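You operate a simulated robot arm through the tools that you are given. There is no shell and no other tool. Be economical: measure what you need, move in short steps, check, and stop when the job is done.

The job below is to be done with a simulated two-armed robot. You get a single attempt, and the scene is never put back.

JOB
Take the lid off the pot marked "leaf" on the top of the sorting bench and lay it down there.

Only the result counts: the job must be done as asked and must still hold three seconds after the hand-in. Knocking over, shifting, dropping, spilling or breaking anything else fails it. Lids that push on must go on centred and level and be pressed home; caps that screw on are set level and turned clockwise until they are tight.

ROBOT AND FRAMES
Two 7-joint arms with two-finger parallel grippers on one trunk, on a base that drives. Base frame: it is fixed to the floor where the robot stands at the start and does not move with it; the origin is under the middle of the robot, x ahead of it, y to its left, z up; the surface under the hand at the start is at about z = 0.84. Readings come in m, degrees, newtons and seconds.
The left shoulder is at the start at [0.05, 0.165, 1.155], the right one opposite. With the tool pointing down near the work surface each hand reaches from about 0.22 to 0.7 m from the robot's upright axis, wherever it stands, measured 20 degrees to its own side. Payload 3.91 kg a hand.
The tool frame of a hand sits at the grasp point between the pads (the TCP): z along the fingers, y along the line on which they close. The tips reach 0.03 m beyond it. The gripper opens to 0.11 m. The fingers are 0.02 m wide and 0.01 m thick; the gripper's body (0.048 by 0.112 m) begins 0.055 m behind the TCP.
Orientation is told as [roll, pitch, yaw] about the base's x, y, z axes, in that order, counted from this pose: with the fingers straight down and closing along the base's y, the tool's x points along the base's -x, its y along +y and its z along -z.

CONTROLS
- The arms move only by the tool apply_moves. It takes "left_moves", "right_moves" or both (then of equal length, played together; a hand with none holds still); each is a list of rows, each an object of numbers (a shift or turn left out is 0, a gripper value left out holds the last): "tx", "ty", "tz": the shift along the base's x, y, z in m; "ax", "ay", "az": the turn, a rotation vector about the base's x, y, z in degrees; "claw": the finger opening in m, from 0 to 0.11. In form: [{"tx": .., "ty": .., "tz": .., "ax": .., "ay": .., "az": .., "claw": ..}, ...]. A call has 1 to 12 rows; each row shifts and turns the commanded pose from where the row before left it. Rows are played at 5 a second. More than 0.05 m and 8.6 degrees between two rows, or a gripper value outside its range, and nothing of the call is played. Where a pose cannot be reached the arm comes as near as it can. A force on the tool above 40 N (or 10 N above the force at the start of the call, whichever is more), or a blocked arm, ends the call early, and 0.2 s more pass. Each finger travels about 0.045 m/s and halts on what it meets, pressing with about 29 N; the grip force reading is that of the motor and also rises with nothing between the fingers. The clock runs only during rows and for 0.2 s after the last one: add rows that do not move to give the fingers time. The reply holds the time, the measured pose of the TCP, the force on the tool along the base axes, the opening and the grip force, in the units named above and with some noise, with the torque about the TCP (base axes, N m) and any sound that the robot's microphone picked up, and new pictures: "pictures" is both (left out), scene, wrist or none (wrist: the cameras of the hands that moved).
- Cameras (640 x 400 px; columns grow to the right, rows downward): "scene" is now at [0.109, 0.0127, 1.3303]; the picture's right is [0.16, -0.99, 0.00], its down [-0.56, -0.09, -0.82] and it looks along [0.81, 0.14, -0.57] (base axes); focal length 265 px, centre (320, 200). "left" rides on the left gripper at [0.072, -0.017, -0.103] in its tool frame; the picture's right is [0.23, 0.97, 0.00], its down [-0.76, 0.18, -0.62] and it looks along [-0.61, 0.14, 0.78] (tool axes); focal length 222 px, centre (320, 200). "right" rides on the right gripper at [0.072, 0.017, -0.103] in its tool frame; the picture's right is [-0.23, 0.97, 0.00], its down [-0.76, -0.18, -0.62] and it looks along [-0.61, -0.14, 0.78] (tool axes); focal length 222 px, centre (320, 200). There is no depth. A picture from a camera that has moved, and an enlarged one, comes with that camera's place and axes in the base frame and with its lens. The place of the scene camera against the robot may be out by one fixed shift of up to 0.012 m in any direction.
- slide_trunk(by): slides the trunk up (or, below 0, down) by that many m; the arms and the scene camera ride with it, the base frame stays. It gives what a move gives, with no picture.
- base_move(legs): drives the robot by 1 to 6 legs, each [ahead, left, turn to the left] in m, m and degrees, along the robot's own axes; the way and the turn of a leg run together, so that a leg with both is an arc; at most 1.5 m and 180 degrees a leg. The arms and the cameras ride along, it lands a little off, and it stops where it bumps. It gives what a move gives, and a new picture of the scene camera.
- pan_tilt(pan, tilt): turns the head with the scene camera to pan (to the left, within 80 degrees either way) and tilt (down, from -29 to 69), counted from straight ahead of the robot. It gives what a move gives, and a new picture of the scene camera.
- zoom(camera, box): a new picture of the part [left, top, right, bottom] of that camera's present view, enlarged. It takes no simulated time.
- sign_off(): hands the job in; it is judged then, once.

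Go step by step. Nothing tells you exact positions but the pictures and the camera data: compare them with the known pose of the tool, close in by small moves and look again before you grip or let go. The budget is 120 turns and 260 pictures, counting those below and the enlarged ones. Unless the task says otherwise, let go and move clear before handing in, and close with one line.

The tools are called after "Emit:" as a command line: name --argument value ..., lists and objects as JSON in quotes. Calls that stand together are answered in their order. apply_moves: Moves the arms, as the interface text tells. Its arguments: {"type":"object","properties":{"left_moves":{"type":"array","items":{"type":"object","properties":{"tx":{"type":"number"},"ty":{"type":"number"},"tz":{"type":"number"},"ax":{"type":"number"},"ay":{"type":"number"},"az":{"type":"number"},"claw":{"type":"number"}}}},"right_moves":{"type":"array","items":{"type":"object","properties":{"tx":{"type":"number"},"ty":{"type":"number"},"tz":{"type":"number"},"ax":{"type":"number"},"ay":{"type":"number"},"az":{"type":"number"},"claw":{"type":"number"}}}},"pictures":{"type":"string","enum":["both","scene","wrist","none"]}},"required":[]} The other tools are called the same way: slide_trunk (by) slides the trunk up or down; base_move (legs) drives the base; pan_tilt (pan, tilt) turns the head that bears the scene camera; zoom (camera, box) takes an enlarged picture of a part of a camera's view; sign_off () hands the job in.

At the start:

```text
time_s: 0.0
left_tool_pos: [0.472, 0.1938, 1.1801]
left_ee_rot: [0.1, 0.0, 0.1]
left_wrist_force: [-0.2, 0.6, 0.4]
left_moment: [0.02, -0.02, 0.01]
left_finger_gap: 0.1102
left_grasp_force: 0.1
right_tool_pos: [0.402, -0.1093, 1.1736]
right_ee_rot: [0.0, -0.1, 0.2]
right_wrist_force: [0.1, 0.7, -0.4]
right_moment: [0.0, -0.01, -0.01]
right_finger_gap: 0.1103
right_grasp_force: 0.0
trunk travel left (down, up): [-0.375, 0.128]
robot x, y, heading: [-0.0028, -0.0002, -0.1]
head pan, tilt: [9.4, 34.4]
```

scene: 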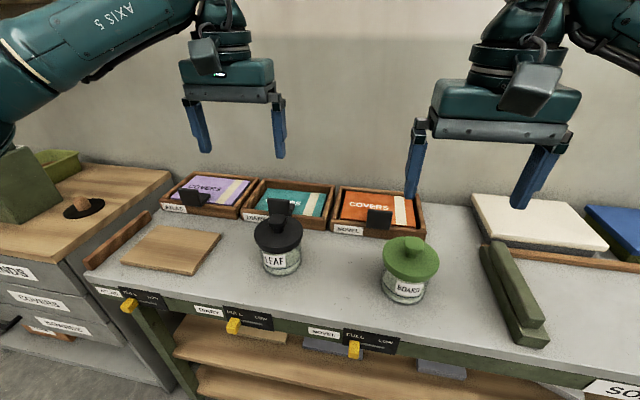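
right: 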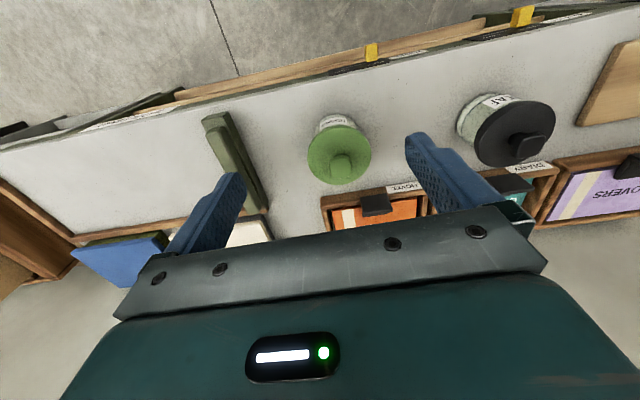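
left: 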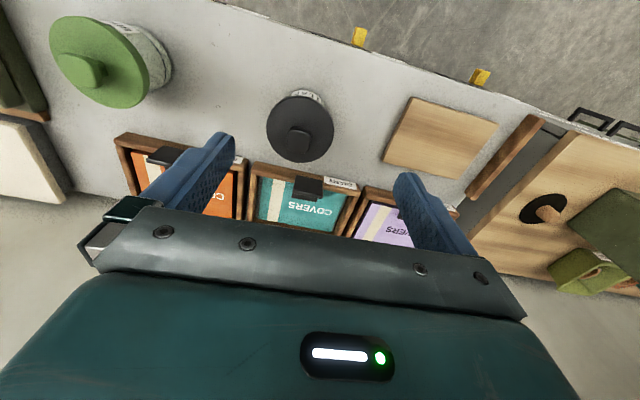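

I see the LEAF pot with a black knobbed lid on the grey bench and a wooden board to its left. I'll take a closer look before moving the left hand.

Emit:
zoom --camera "scene" --box '[200, 170, 360, 290]'

Emit:
zoom --camera "left" --box '[230, 70, 390, 180]'

```text
3.33 times, centred on (280, 230) of scene
camera zoom: at [0.109, 0.0127, 1.3303], right [0.16, -0.99, 0.0], down [-0.56, -0.09, -0.82], along [0.81, 0.14, -0.57], focal length 884 px, centre (453, 100)
```

zoom: 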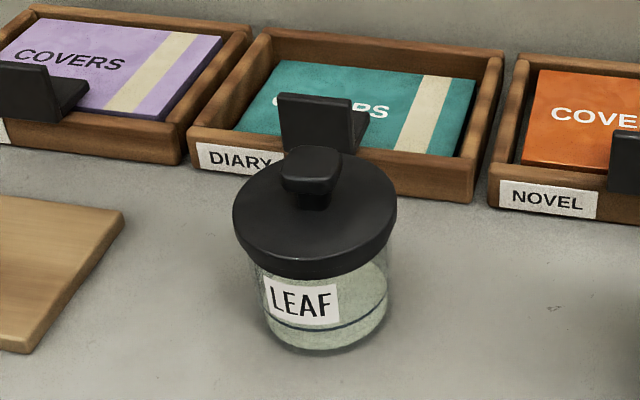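

```text
3.64 times, centred on (310, 125) of left
camera zoom: at [0.399, 0.1774, 1.2837], right [-0.23, 0.97, 0.0], down [0.76, 0.18, 0.62], along [0.61, 0.14, -0.78], focal length 808 px, centre (356, 473)
```

zoom: 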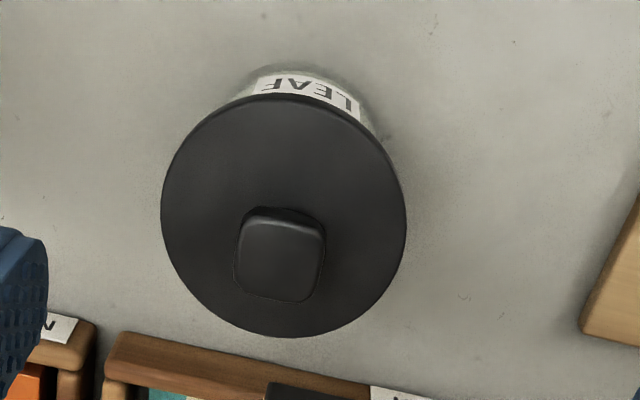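

I put the knob's top at about (0.535, 0.178, 0.97), with the lid about 0.10 m across and its top at z ≈ 0.935. I'll move the left hand above it and look again.

Emit:
apply_moves --left_moves '[{"tx": 0.03, "ty": -0.008, "tz": -0.03, "claw": 0.08}, {"tx": 0.033, "ty": -0.008, "tz": -0.04}, {"tz": -0.04}, {}]'

Emit:
zoom --camera "left" --box '[200, 80, 440, 230]'

```text
refused: row 2 steps farther than a row can; nothing moved
```

```text
2.67 times, centred on (320, 155) of left
camera zoom: at [0.399, 0.1774, 1.2837], right [-0.23, 0.97, 0.0], down [0.76, 0.18, 0.62], along [0.61, 0.14, -0.78], focal length 592 px, centre (320, 320)
```

zoom: 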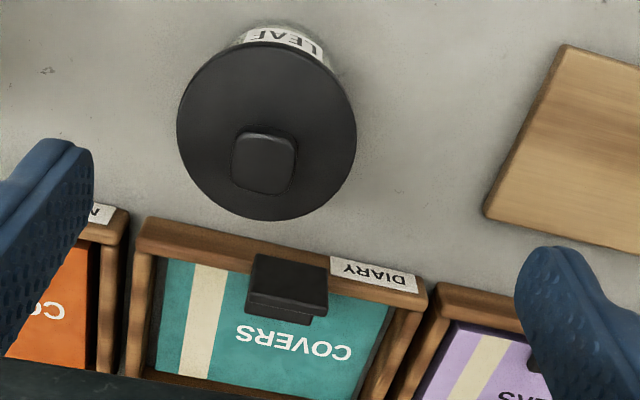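

The call was refused because a step was too long, and nothing moved. I'll repeat it in smaller rows.

Emit:
apply_moves --left_moves '[{"tx": 0.03, "ty": -0.008, "tz": -0.02, "claw": 0.08}, {"tx": 0.033, "ty": -0.008, "tz": -0.02}, {"tz": -0.035}, {"tz": -0.035}, {}, {}]'

```text
time_s: 1.4
left_tool_pos: [0.5362, 0.1766, 1.0716]
left_ee_rot: [0.0, 0.0, 0.2]
left_wrist_force: [-0.5, -0.5, -0.2]
left_moment: [0.01, -0.04, 0.01]
left_finger_gap: 0.0798
left_grasp_force: 0.0
right_tool_pos: [0.4012, -0.11, 1.1733]
right_ee_rot: [0.0, 0.0, 0.0]
right_wrist_force: [-0.2, 0.4, 0.4]
right_moment: [0.0, -0.01, -0.01]
right_finger_gap: 0.1098
right_grasp_force: 0.0
trunk travel left (down, up): [-0.375, 0.128]
robot x, y, heading: [-0.0003, 0.0019, -0.0]
head pan, tilt: [9.4, 34.4]
camera scene: at [0.109, 0.0127, 1.3302], right [0.16, -0.99, 0.0], down [-0.56, -0.09, -0.82], along [0.81, 0.14, -0.57], focal length 265 px, centre (320, 200)
camera left: at [0.4635, 0.1607, 1.1748], right [-0.23, 0.97, 0.0], down [0.76, 0.18, 0.62], along [0.61, 0.14, -0.78], focal length 222 px, centre (320, 200)
```

scene: 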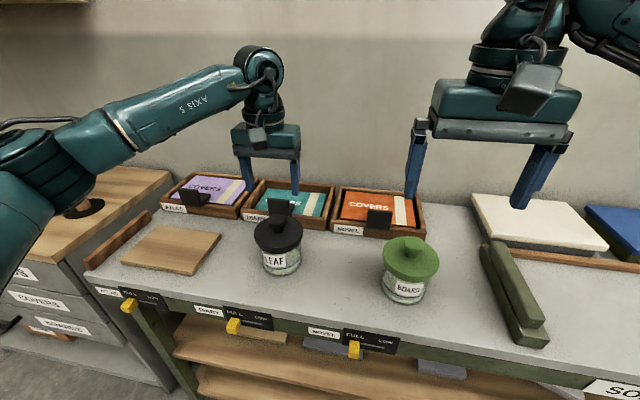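
left: 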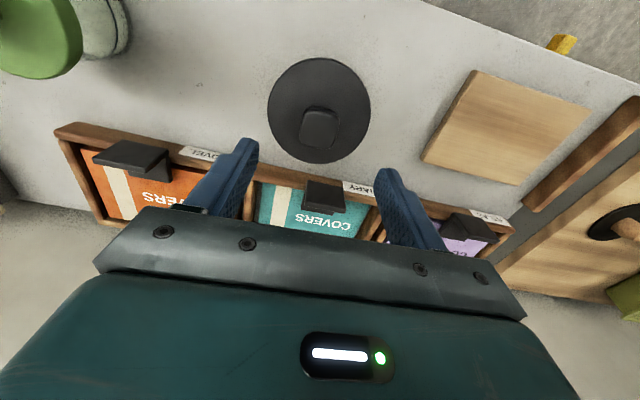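

The two wrist rays agree on a knob at about (0.541, 0.1775, 0.965). I'll go down partway with x corrected and check again.

Emit:
apply_moves --left_moves '[{"tx": 0.005, "ty": 0.001, "tz": -0.03}, {"tz": -0.03}, {}, {}]'

Emit:
zoom --camera "scene" --box '[200, 170, 360, 290]'

```text
time_s: 2.4
left_tool_pos: [0.5392, 0.1789, 1.0112]
left_ee_rot: [0.1, 0.0, 0.1]
left_wrist_force: [0.0, 0.6, 0.1]
left_moment: [0.01, -0.01, 0.0]
left_finger_gap: 0.08
left_grasp_force: 0.0
right_tool_pos: [0.4013, -0.1078, 1.1737]
right_ee_rot: [0.0, 0.0, -0.1]
right_wrist_force: [0.6, 0.0, -0.4]
right_moment: [0.01, -0.04, 0.0]
right_finger_gap: 0.1098
right_grasp_force: 0.0
trunk travel left (down, up): [-0.375, 0.128]
robot x, y, heading: [0.002, -0.004, 0.1]
head pan, tilt: [9.4, 34.4]
camera scene: at [0.109, 0.0127, 1.3302], right [0.16, -0.99, 0.0], down [-0.56, -0.09, -0.82], along [0.81, 0.14, -0.57], focal length 265 px, centre (320, 200)
camera left: at [0.4673, 0.1621, 1.1142], right [-0.23, 0.97, 0.0], down [0.76, 0.18, 0.62], along [0.61, 0.14, -0.78], focal length 222 px, centre (320, 200)
```

scene: 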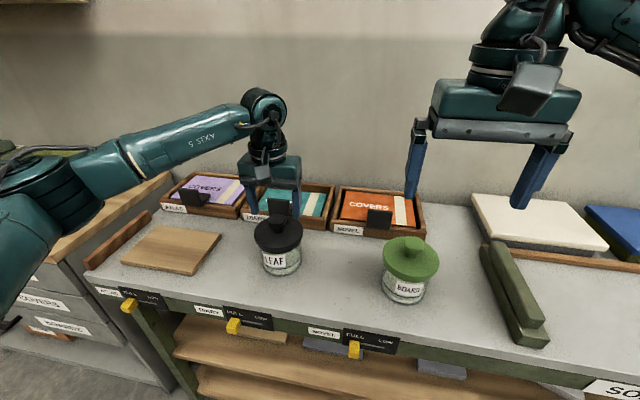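
left: 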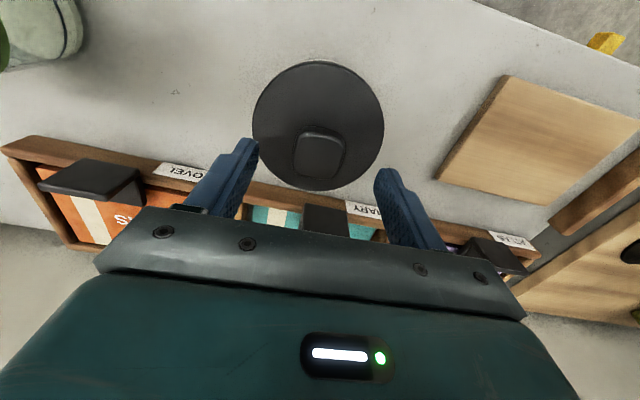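

```text
3.33 times, centred on (280, 230) of scene
camera zoom: at [0.109, 0.0127, 1.3302], right [0.16, -0.99, 0.0], down [-0.56, -0.09, -0.82], along [0.81, 0.14, -0.57], focal length 884 px, centre (453, 100)
```

zoom: 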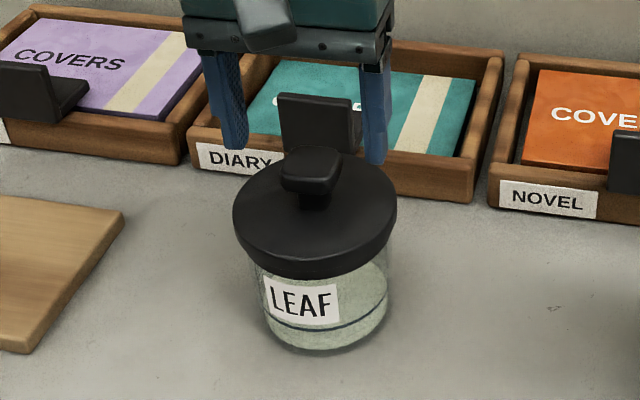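

The knob sits centred between the fingers at about (0.542, 0.178). I'll lower so the tips are beside the knob and check clearance to the lid.

Emit:
apply_moves --left_moves '[{"tx": 0.002, "tz": -0.015}, {"tz": -0.015}, {}, {}]' --pictures "wrist"

Emit:
zoom --camera "scene" --box '[200, 170, 360, 290]'

```text
time_s: 3.4
left_tool_pos: [0.5408, 0.1773, 0.9806]
left_ee_rot: [0.0, 0.1, 0.1]
left_wrist_force: [0.2, 0.2, 0.3]
left_moment: [0.02, 0.03, -0.01]
left_finger_gap: 0.0799
left_grasp_force: 0.0
right_tool_pos: [0.4026, -0.1103, 1.1737]
right_ee_rot: [0.0, 0.0, 0.0]
right_wrist_force: [-0.8, 0.3, 0.9]
right_moment: [-0.01, 0.02, -0.03]
right_finger_gap: 0.11
right_grasp_force: 0.1
trunk travel left (down, up): [-0.375, 0.128]
robot x, y, heading: [0.0016, -0.0003, 0.0]
head pan, tilt: [9.4, 34.4]
camera left: at [0.4683, 0.1618, 1.0835], right [-0.23, 0.97, 0.0], down [0.76, 0.18, 0.62], along [0.61, 0.14, -0.78], focal length 222 px, centre (320, 200)
```

left: 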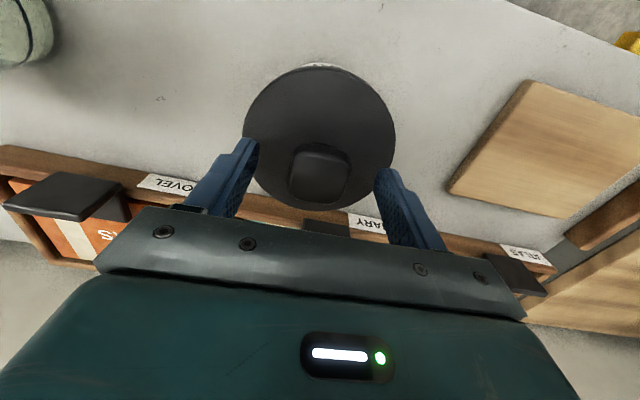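

```text
3.33 times, centred on (280, 230) of scene
camera zoom: at [0.109, 0.0127, 1.3303], right [0.16, -0.99, 0.0], down [-0.56, -0.09, -0.82], along [0.81, 0.14, -0.57], focal length 884 px, centre (453, 100)
```

zoom: 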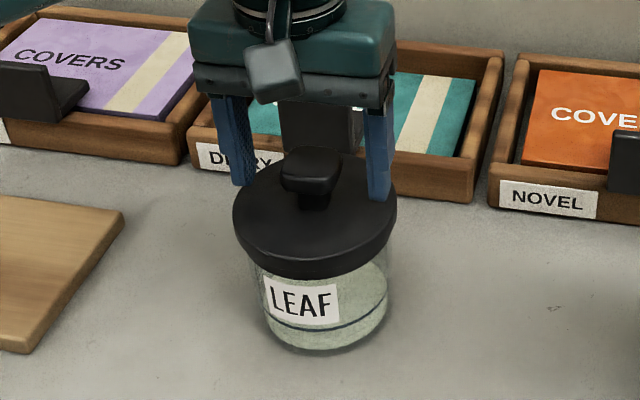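

The tips are about 14 mm above the lid's plate. I'll go down 8 mm more and close on the knob.

Emit:
apply_moves --left_moves '[{"tz": -0.008}, {}, {"claw": 0.05}, {}, {"claw": 0.015}, {}, {}, {}, {}]' --pictures "wrist"

Emit:
zoom --camera "scene" --box '[200, 170, 360, 290]'

```text
time_s: 5.4
left_tool_pos: [0.542, 0.1793, 0.9729]
left_ee_rot: [0.1, 0.0, 0.0]
left_wrist_force: [0.1, -0.3, 0.6]
left_moment: [0.01, 0.0, 0.0]
left_finger_gap: 0.0342
left_grasp_force: 29.5
right_tool_pos: [0.4025, -0.1088, 1.1735]
right_ee_rot: [0.0, 0.0, 0.0]
right_wrist_force: [0.1, -0.5, 0.0]
right_moment: [-0.02, -0.01, 0.02]
right_finger_gap: 0.1097
right_grasp_force: 0.2
trunk travel left (down, up): [-0.375, 0.128]
robot x, y, heading: [0.0017, 0.0004, -0.0]
head pan, tilt: [9.4, 34.4]
heard: snap
camera left: at [0.4689, 0.1623, 1.0753], right [-0.23, 0.97, 0.0], down [0.76, 0.18, 0.62], along [0.61, 0.14, -0.78], focal length 222 px, centre (320, 200)
```

left: 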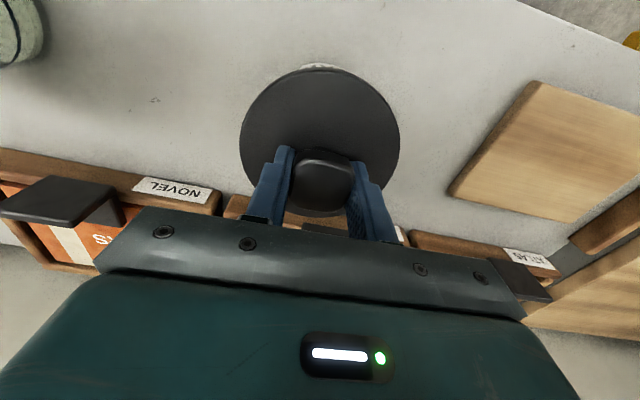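

```text
3.33 times, centred on (280, 230) of scene
camera zoom: at [0.109, 0.0127, 1.3303], right [0.16, -0.99, 0.0], down [-0.56, -0.09, -0.82], along [0.81, 0.14, -0.57], focal length 884 px, centre (453, 100)
```

zoom: 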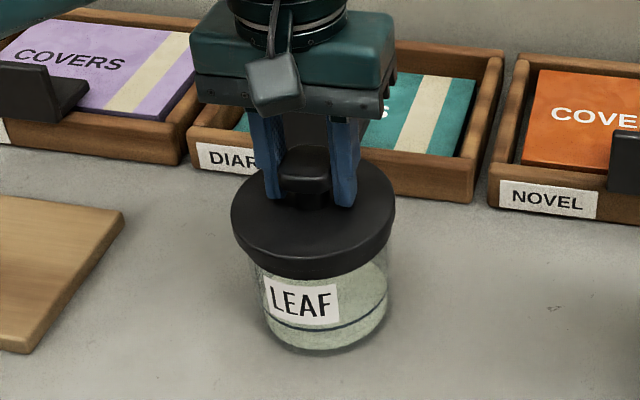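

The knob is gripped at 34 mm, and I heard a snap, which may be the lid coming free. I'll lift a little and see whether the pot stays down.

Emit:
apply_moves --left_moves '[{"tz": 0.003}, {"tz": 0.003}, {"tz": 0.003}, {}]' --pictures "none"

Emit:
zoom --camera "scene" --box '[200, 170, 360, 290]'

```text
time_s: 6.4
left_tool_pos: [0.5421, 0.1779, 0.9827]
left_ee_rot: [0.0, 0.1, 0.1]
left_wrist_force: [-0.2, -0.9, 0.0]
left_moment: [-0.03, -0.03, 0.01]
left_finger_gap: 0.0342
left_grasp_force: 29.0
right_tool_pos: [0.403, -0.1081, 1.174]
right_ee_rot: [0.0, 0.1, 0.0]
right_wrist_force: [0.3, 0.5, 0.8]
right_moment: [-0.01, -0.01, 0.0]
right_finger_gap: 0.1101
right_grasp_force: 0.1
trunk travel left (down, up): [-0.375, 0.128]
robot x, y, heading: [0.0003, -0.0005, -0.1]
head pan, tilt: [9.4, 34.4]
```

```text
3.33 times, centred on (280, 230) of scene
camera zoom: at [0.109, 0.0127, 1.3303], right [0.16, -0.99, 0.0], down [-0.56, -0.09, -0.82], along [0.81, 0.14, -0.57], focal length 884 px, centre (453, 100)
```

zoom: 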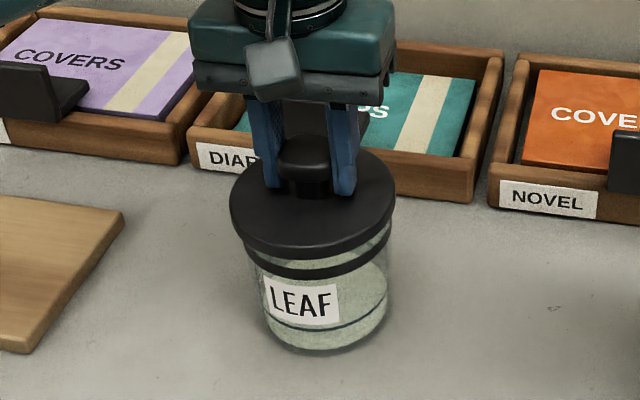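

The lid is rising and the pot is staying put. The dark band left inside is either the lid's plug or a ring on the pot, so I'll keep lifting and look.

Emit:
apply_moves --left_moves '[{"tz": 0.01}, {"tz": 0.01}, {"tz": 0.01}, {}]' --pictures "none"

Emit:
zoom --camera "scene" --box '[200, 170, 360, 290]'

```text
time_s: 7.4
left_tool_pos: [0.5397, 0.1792, 1.0108]
left_ee_rot: [-0.1, 0.0, 0.1]
left_wrist_force: [0.5, 0.2, -0.4]
left_moment: [0.01, -0.02, 0.01]
left_finger_gap: 0.0345
left_grasp_force: 29.3
right_tool_pos: [0.4024, -0.1092, 1.1744]
right_ee_rot: [0.0, 0.0, 0.0]
right_wrist_force: [-0.5, 0.8, 0.1]
right_moment: [-0.03, -0.04, -0.02]
right_finger_gap: 0.1099
right_grasp_force: 0.0
trunk travel left (down, up): [-0.375, 0.128]
robot x, y, heading: [-0.001, 0.0014, 0.2]
head pan, tilt: [9.4, 34.4]
```

```text
3.33 times, centred on (280, 230) of scene
camera zoom: at [0.109, 0.0127, 1.3302], right [0.16, -0.99, 0.0], down [-0.56, -0.09, -0.82], along [0.81, 0.14, -0.57], focal length 884 px, centre (453, 100)
```

zoom: 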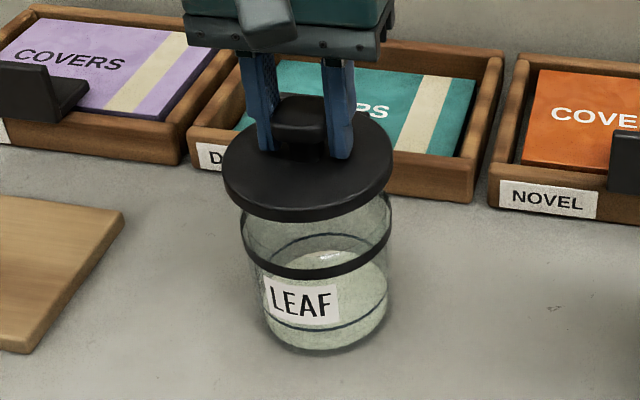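

The lid is off, and the ring belongs to the pot. I'll lift further, carry it to the clear patch between the pots at about (0.50, 0.055), and look before lowering.

Emit:
apply_moves --left_moves '[{"tz": 0.025}, {"tz": 0.025}, {"ty": -0.02, "tx": -0.006}, {"ty": -0.03, "tx": -0.01}, {"ty": -0.03, "tx": -0.01}, {"ty": -0.03, "tx": -0.01}, {"ty": -0.013, "tx": -0.004}, {}, {}]'

```text
time_s: 9.4
left_tool_pos: [0.5014, 0.0567, 1.0612]
left_ee_rot: [0.1, 0.1, 0.0]
left_wrist_force: [-0.5, 0.6, -1.3]
left_moment: [0.02, -0.01, 0.01]
left_finger_gap: 0.0343
left_grasp_force: 28.8
right_tool_pos: [0.4027, -0.1096, 1.1723]
right_ee_rot: [0.0, 0.0, 0.0]
right_wrist_force: [-0.1, 0.6, 0.0]
right_moment: [0.02, -0.01, -0.03]
right_finger_gap: 0.1099
right_grasp_force: 0.0
trunk travel left (down, up): [-0.375, 0.128]
robot x, y, heading: [-0.0013, 0.0002, -0.1]
head pan, tilt: [9.4, 34.4]
camera scene: at [0.109, 0.0127, 1.3303], right [0.16, -0.99, 0.0], down [-0.56, -0.09, -0.82], along [0.81, 0.14, -0.57], focal length 265 px, centre (320, 200)
camera left: at [0.4293, 0.0395, 1.1643], right [-0.23, 0.97, 0.0], down [0.76, 0.18, 0.62], along [0.61, 0.14, -0.78], focal length 222 px, centre (320, 200)
```

scene: 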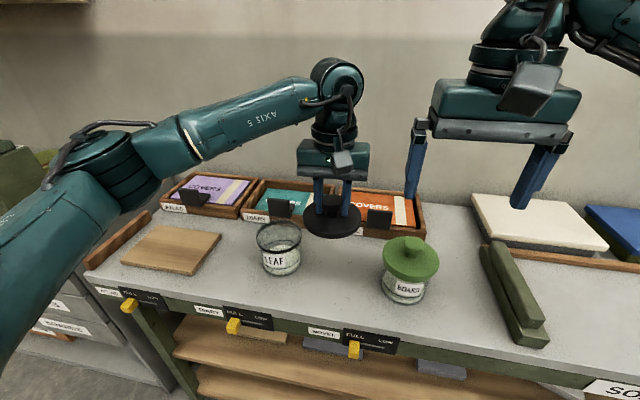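
left: 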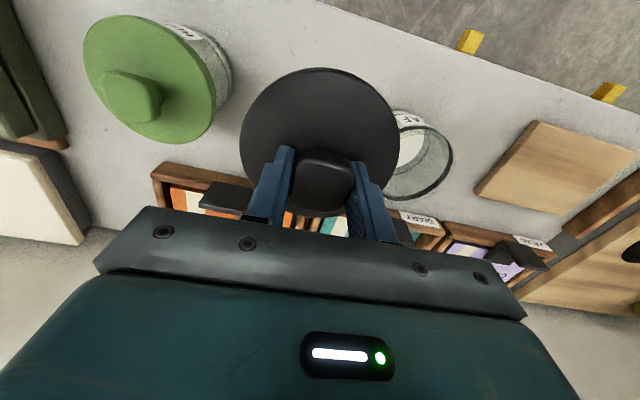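

The patch below is clear, and a shift of −0.014 in y centres it better between the pots. I'll lower most of the way and look.

Emit:
apply_moves --left_moves '[{"ty": -0.014, "tz": -0.03}, {"tz": -0.04}, {"tz": -0.04}, {"tz": -0.02}, {}, {}]'

Emit:
zoom --camera "scene" --box '[240, 180, 440, 305]'

```text
time_s: 10.8
left_tool_pos: [0.5018, 0.0419, 0.9324]
left_ee_rot: [0.0, 0.0, 0.1]
left_wrist_force: [-0.3, 0.6, -1.3]
left_moment: [0.0, 0.02, 0.01]
left_finger_gap: 0.0344
left_grasp_force: 29.2
right_tool_pos: [0.4016, -0.1091, 1.1734]
right_ee_rot: [-0.1, 0.0, 0.0]
right_wrist_force: [-0.7, -0.4, 0.2]
right_moment: [-0.03, 0.0, 0.01]
right_finger_gap: 0.1101
right_grasp_force: 0.0
trunk travel left (down, up): [-0.375, 0.128]
robot x, y, heading: [-0.0026, 0.0015, -0.1]
head pan, tilt: [9.4, 34.4]
camera scene: at [0.109, 0.0127, 1.3302], right [0.16, -0.99, 0.0], down [-0.56, -0.09, -0.82], along [0.81, 0.14, -0.57], focal length 265 px, centre (320, 200)
camera left: at [0.4302, 0.0247, 1.0358], right [-0.23, 0.97, 0.0], down [0.76, 0.18, 0.62], along [0.61, 0.14, -0.78], focal length 222 px, centre (320, 200)
```

scene: 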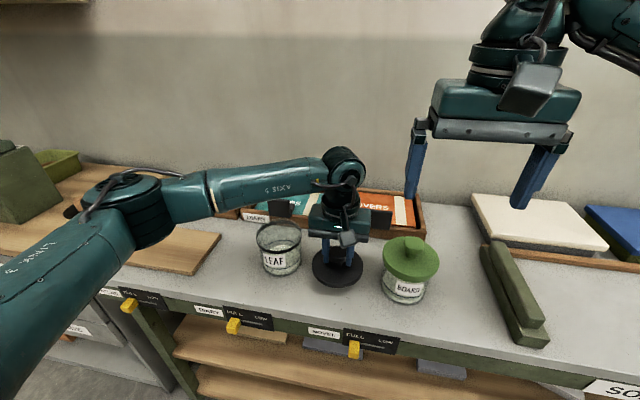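
left: 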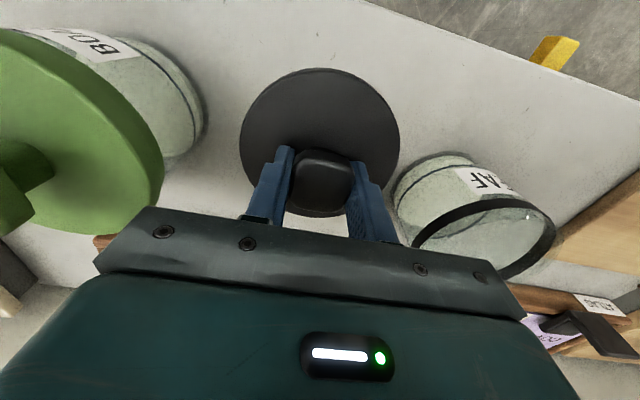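

```text
3.20 times, centred on (340, 242) of scene
camera zoom: at [0.109, 0.0127, 1.3302], right [0.16, -0.99, 0.0], down [-0.56, -0.09, -0.82], along [0.81, 0.14, -0.57], focal length 849 px, centre (256, 64)
```

zoom: 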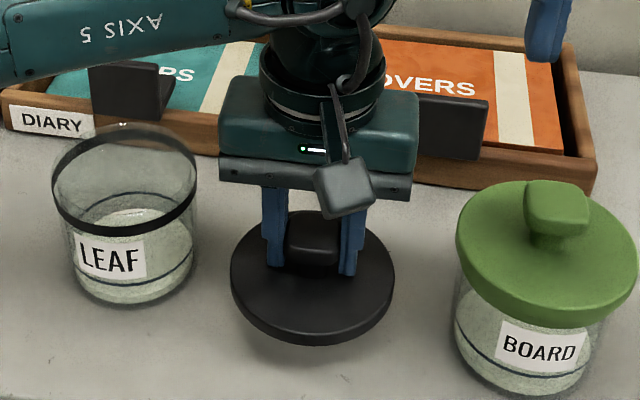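

It's close to the bench with clear space on both sides. I'll lower in small steps and watch the force.

Emit:
apply_moves --left_moves '[{"tz": -0.006}, {"tz": -0.006}, {"tz": -0.006}, {"tz": -0.004}, {}, {}]' --pictures "none"

Emit:
zoom --camera "scene" --box '[240, 180, 440, 305]'

```text
time_s: 12.2
left_tool_pos: [0.501, 0.0433, 0.9099]
left_ee_rot: [0.0, 0.0, 0.1]
left_wrist_force: [0.6, 0.0, -0.6]
left_moment: [-0.01, 0.02, 0.03]
left_finger_gap: 0.0343
left_grasp_force: 28.6
right_tool_pos: [0.403, -0.1088, 1.1729]
right_ee_rot: [0.0, 0.1, 0.0]
right_wrist_force: [-0.1, 0.5, 0.1]
right_moment: [0.02, 0.0, -0.01]
right_finger_gap: 0.1098
right_grasp_force: 0.1
trunk travel left (down, up): [-0.375, 0.128]
robot x, y, heading: [-0.0012, -0.0014, -0.1]
head pan, tilt: [9.4, 34.4]
```

```text
3.20 times, centred on (340, 242) of scene
camera zoom: at [0.109, 0.0127, 1.3303], right [0.16, -0.99, 0.0], down [-0.56, -0.09, -0.82], along [0.81, 0.14, -0.57], focal length 849 px, centre (256, 64)
```

zoom: 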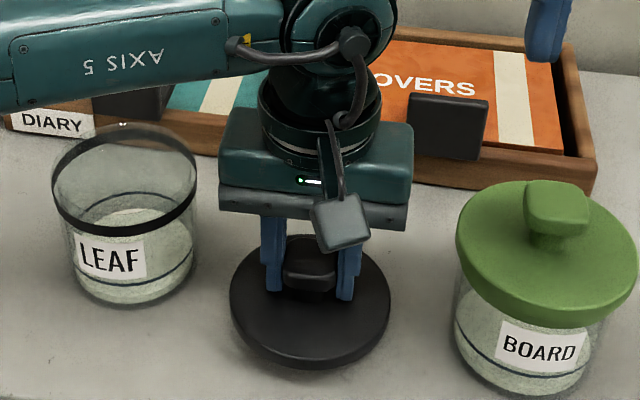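

Nothing has touched yet and the gap is smaller. I'll continue in fine steps.

Emit:
apply_moves --left_moves '[{"tz": -0.004}, {"tz": -0.003}, {"tz": -0.003}, {}, {}]' --pictures "none"

Emit:
zoom --camera "scene" --box '[240, 180, 440, 305]'

```text
time_s: 13.4
left_tool_pos: [0.5009, 0.0419, 0.9005]
left_ee_rot: [0.0, 0.0, 0.1]
left_wrist_force: [-0.5, -0.6, -1.1]
left_moment: [0.0, -0.02, 0.01]
left_finger_gap: 0.0342
left_grasp_force: 28.9
right_tool_pos: [0.4018, -0.1093, 1.1738]
right_ee_rot: [-0.1, 0.0, 0.0]
right_wrist_force: [-0.6, -0.1, -0.2]
right_moment: [-0.02, 0.01, -0.01]
right_finger_gap: 0.1099
right_grasp_force: 0.1
trunk travel left (down, up): [-0.375, 0.128]
robot x, y, heading: [0.0, 0.0026, -0.2]
head pan, tilt: [9.4, 34.4]
```

```text
3.20 times, centred on (340, 242) of scene
camera zoom: at [0.109, 0.0127, 1.3303], right [0.16, -0.99, 0.0], down [-0.56, -0.09, -0.82], along [0.81, 0.14, -0.57], focal length 849 px, centre (256, 64)
```

zoom: 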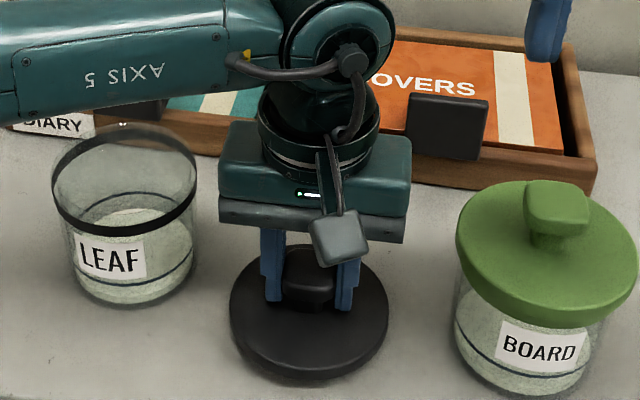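

No contact force yet, so I'll keep going down in 2 mm steps.

Emit:
apply_moves --left_moves '[{"tz": -0.002}, {"tz": -0.002}, {"tz": -0.002}, {}]' --pictures "none"

```text
time_s: 14.4
left_tool_pos: [0.5018, 0.0421, 0.8938]
left_ee_rot: [0.0, 0.0, 0.2]
left_wrist_force: [-0.5, 0.3, -0.8]
left_moment: [-0.01, -0.01, 0.02]
left_finger_gap: 0.0345
left_grasp_force: 29.4
right_tool_pos: [0.4021, -0.1096, 1.1735]
right_ee_rot: [0.0, -0.1, 0.1]
right_wrist_force: [1.2, -0.3, 0.0]
right_moment: [0.03, 0.02, -0.01]
right_finger_gap: 0.11
right_grasp_force: 0.1
trunk travel left (down, up): [-0.375, 0.128]
robot x, y, heading: [0.0023, 0.0024, -0.1]
head pan, tilt: [9.4, 34.4]
```

Still no contact, so I'll lower a little more.

Emit:
apply_moves --left_moves '[{"tz": -0.002}, {"tz": -0.002}, {}]' --pictures "none"

Emit:
zoom --camera "scene" --box '[290, 235, 390, 305]'

```text
time_s: 15.2
left_tool_pos: [0.5008, 0.0412, 0.8895]
left_ee_rot: [0.0, -0.1, 0.1]
left_wrist_force: [0.4, 0.2, -0.1]
left_moment: [0.02, 0.01, -0.02]
left_finger_gap: 0.0345
left_grasp_force: 29.2
right_tool_pos: [0.4023, -0.1091, 1.1734]
right_ee_rot: [0.0, 0.0, 0.0]
right_wrist_force: [0.4, 0.5, -0.9]
right_moment: [0.0, 0.0, 0.0]
right_finger_gap: 0.1098
right_grasp_force: 0.1
trunk travel left (down, up): [-0.375, 0.128]
robot x, y, heading: [0.0025, -0.0021, 0.0]
head pan, tilt: [9.4, 34.4]
```

```text
5.71 times, centred on (340, 270) of scene
camera zoom: at [0.109, 0.0127, 1.3303], right [0.16, -0.99, 0.0], down [-0.56, -0.09, -0.82], along [0.81, 0.14, -0.57], focal length 1516 px, centre (206, -200)
```

zoom: 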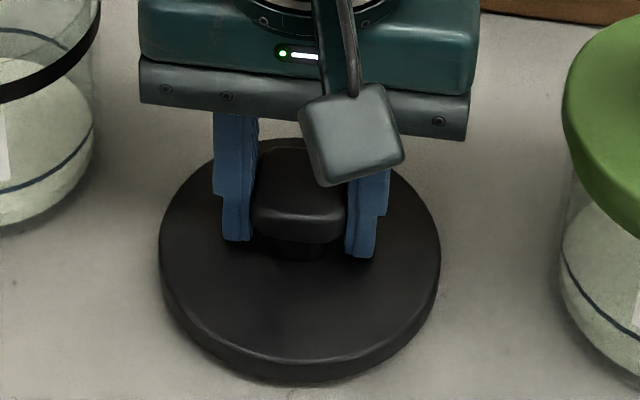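

Emit:
apply_moves --left_moves '[{"tz": -0.0015}, {"tz": -0.0015}, {}]' --pictures "none"

```text
time_s: 16.0
left_tool_pos: [0.5005, 0.0412, 0.8869]
left_ee_rot: [0.1, 0.0, 0.1]
left_wrist_force: [0.7, -0.5, -0.2]
left_moment: [0.0, 0.01, -0.01]
left_finger_gap: 0.0343
left_grasp_force: 28.3
right_tool_pos: [0.4018, -0.1089, 1.1736]
right_ee_rot: [0.1, 0.0, 0.0]
right_wrist_force: [0.0, 0.3, -0.2]
right_moment: [-0.01, -0.01, -0.02]
right_finger_gap: 0.1099
right_grasp_force: 0.1
trunk travel left (down, up): [-0.375, 0.128]
robot x, y, heading: [0.0002, -0.001, -0.1]
head pan, tilt: [9.4, 34.4]
```

There's still no contact force at TCP z 0.887, so I'll continue with millimetre steps.

Emit:
apply_moves --left_moves '[{"tz": -0.0015}, {"tz": -0.0015}, {}]' --pictures "none"

Emit:
zoom --camera "scene" --box '[290, 235, 390, 305]'

```text
time_s: 16.8
left_tool_pos: [0.5011, 0.0421, 0.8845]
left_ee_rot: [-0.1, 0.1, 0.1]
left_wrist_force: [0.4, 0.1, 0.2]
left_moment: [-0.01, -0.01, 0.02]
left_finger_gap: 0.0345
left_grasp_force: 28.8
right_tool_pos: [0.4018, -0.1095, 1.1739]
right_ee_rot: [0.1, 0.1, 0.0]
right_wrist_force: [0.8, -0.5, 0.7]
right_moment: [0.0, -0.05, 0.01]
right_finger_gap: 0.1101
right_grasp_force: 0.1
trunk travel left (down, up): [-0.375, 0.128]
robot x, y, heading: [0.0027, -0.0014, 0.2]
head pan, tilt: [9.4, 34.4]
```

```text
5.71 times, centred on (340, 270) of scene
camera zoom: at [0.109, 0.0127, 1.3303], right [0.16, -0.99, 0.0], down [-0.56, -0.09, -0.82], along [0.81, 0.14, -0.57], focal length 1516 px, centre (206, -200)
```

zoom: 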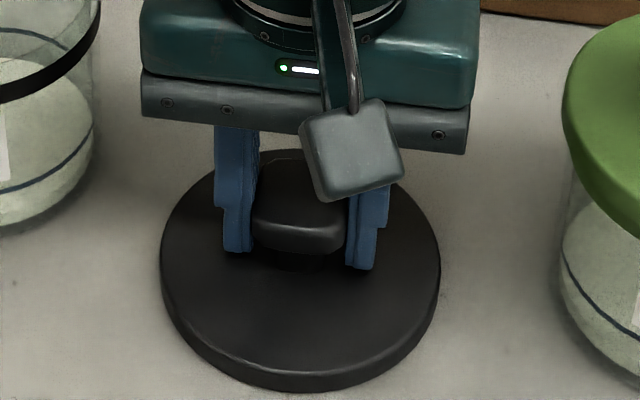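

The lid is still moving down with the hand, so it hasn't landed. I'll keep going.

Emit:
apply_moves --left_moves '[{"tz": -0.0015}, {"tz": -0.0015}, {}]' --pictures "none"

```text
time_s: 17.6
left_tool_pos: [0.5004, 0.0419, 0.8828]
left_ee_rot: [-0.2, -0.2, 0.0]
left_wrist_force: [1.5, 0.9, 14.6]
left_moment: [0.02, 0.41, -0.09]
left_finger_gap: 0.0344
left_grasp_force: 28.6
right_tool_pos: [0.4019, -0.1087, 1.175]
right_ee_rot: [-0.1, 0.0, -0.1]
right_wrist_force: [0.1, -0.3, 0.8]
right_moment: [0.0, 0.03, 0.0]
right_finger_gap: 0.1101
right_grasp_force: 0.0
trunk travel left (down, up): [-0.375, 0.128]
robot x, y, heading: [0.0009, 0.0038, -0.0]
head pan, tilt: [9.4, 34.4]
```

The lid has touched down at 14.6 N. I'll ease up by 1 mm and open the fingers slowly.

Emit:
apply_moves --left_moves '[{"tz": 0.001}, {"claw": 0.04}, {"claw": 0.055}, {"claw": 0.065}, {}, {}]' --pictures "wrist"

Emit:
zoom --camera "scene" --box '[290, 235, 390, 305]'

```text
time_s: 19.0
left_tool_pos: [0.5007, 0.0425, 0.8809]
left_ee_rot: [0.0, 0.1, 0.1]
left_wrist_force: [0.8, 0.1, -0.4]
left_moment: [0.01, 0.05, 0.0]
left_finger_gap: 0.0649
left_grasp_force: 0.1
right_tool_pos: [0.4031, -0.1101, 1.1742]
right_ee_rot: [0.1, 0.0, 0.1]
right_wrist_force: [0.8, -0.1, 0.1]
right_moment: [-0.03, 0.0, -0.03]
right_finger_gap: 0.11
right_grasp_force: 0.1
trunk travel left (down, up): [-0.375, 0.128]
robot x, y, heading: [0.0009, 0.0014, 0.0]
head pan, tilt: [9.4, 34.4]
camera left: at [0.4287, 0.0252, 0.9841], right [-0.23, 0.97, 0.0], down [0.76, 0.18, 0.62], along [0.61, 0.14, -0.78], focal length 222 px, centre (320, 200)
```

left: 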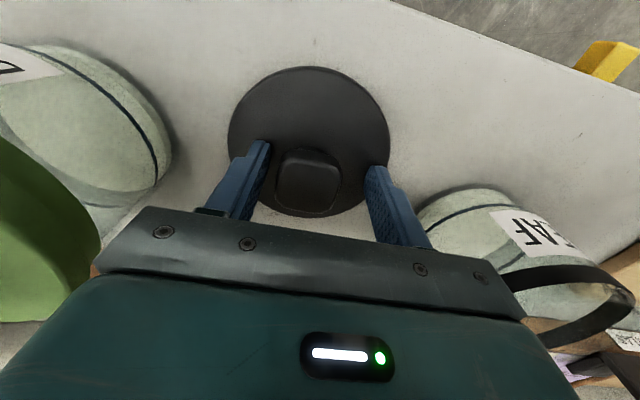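

```text
5.71 times, centred on (340, 270) of scene
camera zoom: at [0.109, 0.0127, 1.3302], right [0.16, -0.99, 0.0], down [-0.56, -0.09, -0.82], along [0.81, 0.14, -0.57], focal length 1516 px, centre (206, -200)
```

zoom: 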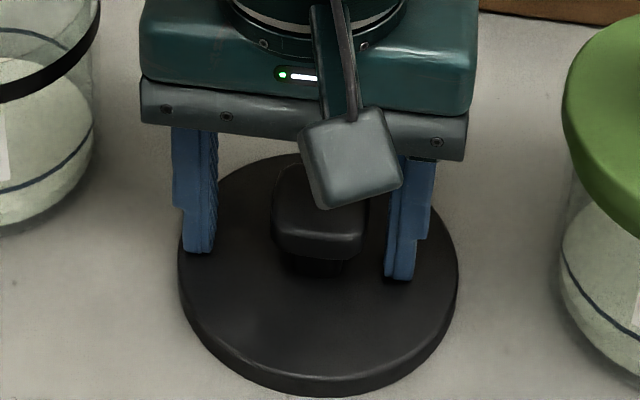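

The lid lies flat on the bench and the fingers are clear of the knob. I'll lift straight up and check.

Emit:
apply_moves --left_moves '[{"tz": 0.01}, {"tz": 0.03}, {"tz": 0.045}, {"tz": 0.045}, {"tz": 0.045}, {}]'

Emit:
zoom --camera "scene" --box '[220, 190, 460, 340]'

```text
time_s: 20.4
left_tool_pos: [0.5021, 0.0444, 1.0561]
left_ee_rot: [0.0, 0.2, 0.2]
left_wrist_force: [0.1, -0.6, 0.2]
left_moment: [-0.03, 0.03, 0.03]
left_finger_gap: 0.0649
left_grasp_force: 0.1
right_tool_pos: [0.4011, -0.1095, 1.1737]
right_ee_rot: [0.0, 0.0, 0.0]
right_wrist_force: [0.3, 0.2, 0.6]
right_moment: [0.04, -0.01, 0.01]
right_finger_gap: 0.1098
right_grasp_force: 0.0
trunk travel left (down, up): [-0.375, 0.128]
robot x, y, heading: [0.0003, -0.0029, -0.0]
head pan, tilt: [9.4, 34.4]
camera scene: at [0.1091, 0.0128, 1.3302], right [0.16, -0.99, 0.0], down [-0.56, -0.09, -0.82], along [0.81, 0.14, -0.57], focal length 265 px, centre (320, 200)
camera left: at [0.4301, 0.0279, 1.1581], right [-0.23, 0.97, 0.0], down [0.76, 0.18, 0.62], along [0.61, 0.14, -0.78], focal length 222 px, centre (320, 200)
```

scene: 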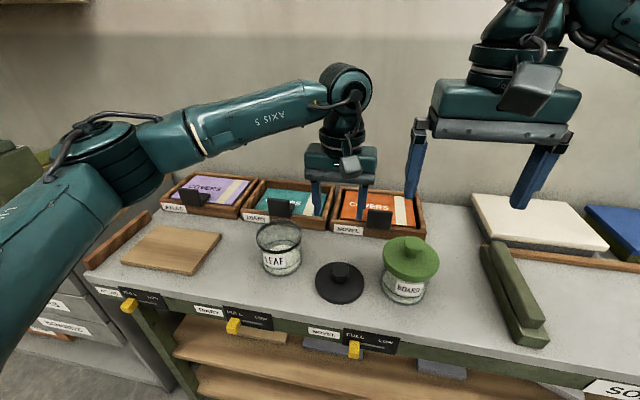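
left: 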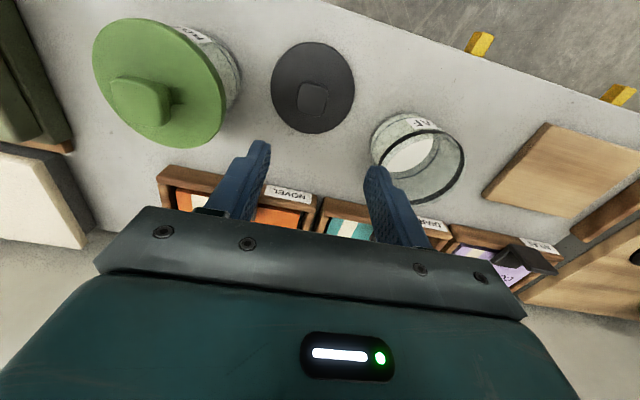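

```text
2.67 times, centred on (340, 265) of scene
camera zoom: at [0.1091, 0.0128, 1.3302], right [0.16, -0.99, 0.0], down [-0.56, -0.09, -0.82], along [0.81, 0.14, -0.57], focal length 707 px, centre (267, 27)
```

zoom: 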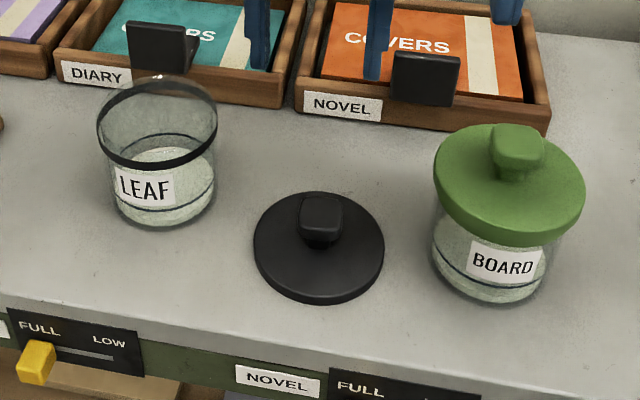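

The lid lies flat on the sorting bench, the LEAF pot stands where it was, nothing else has moved, and the hand is clear. I'll hand in.

Emit:
sign_off

```text
The job is handed in.
```

The LEAF pot's lid is off and lies flat on top of the sorting bench, between the two pots; the job is handed in.
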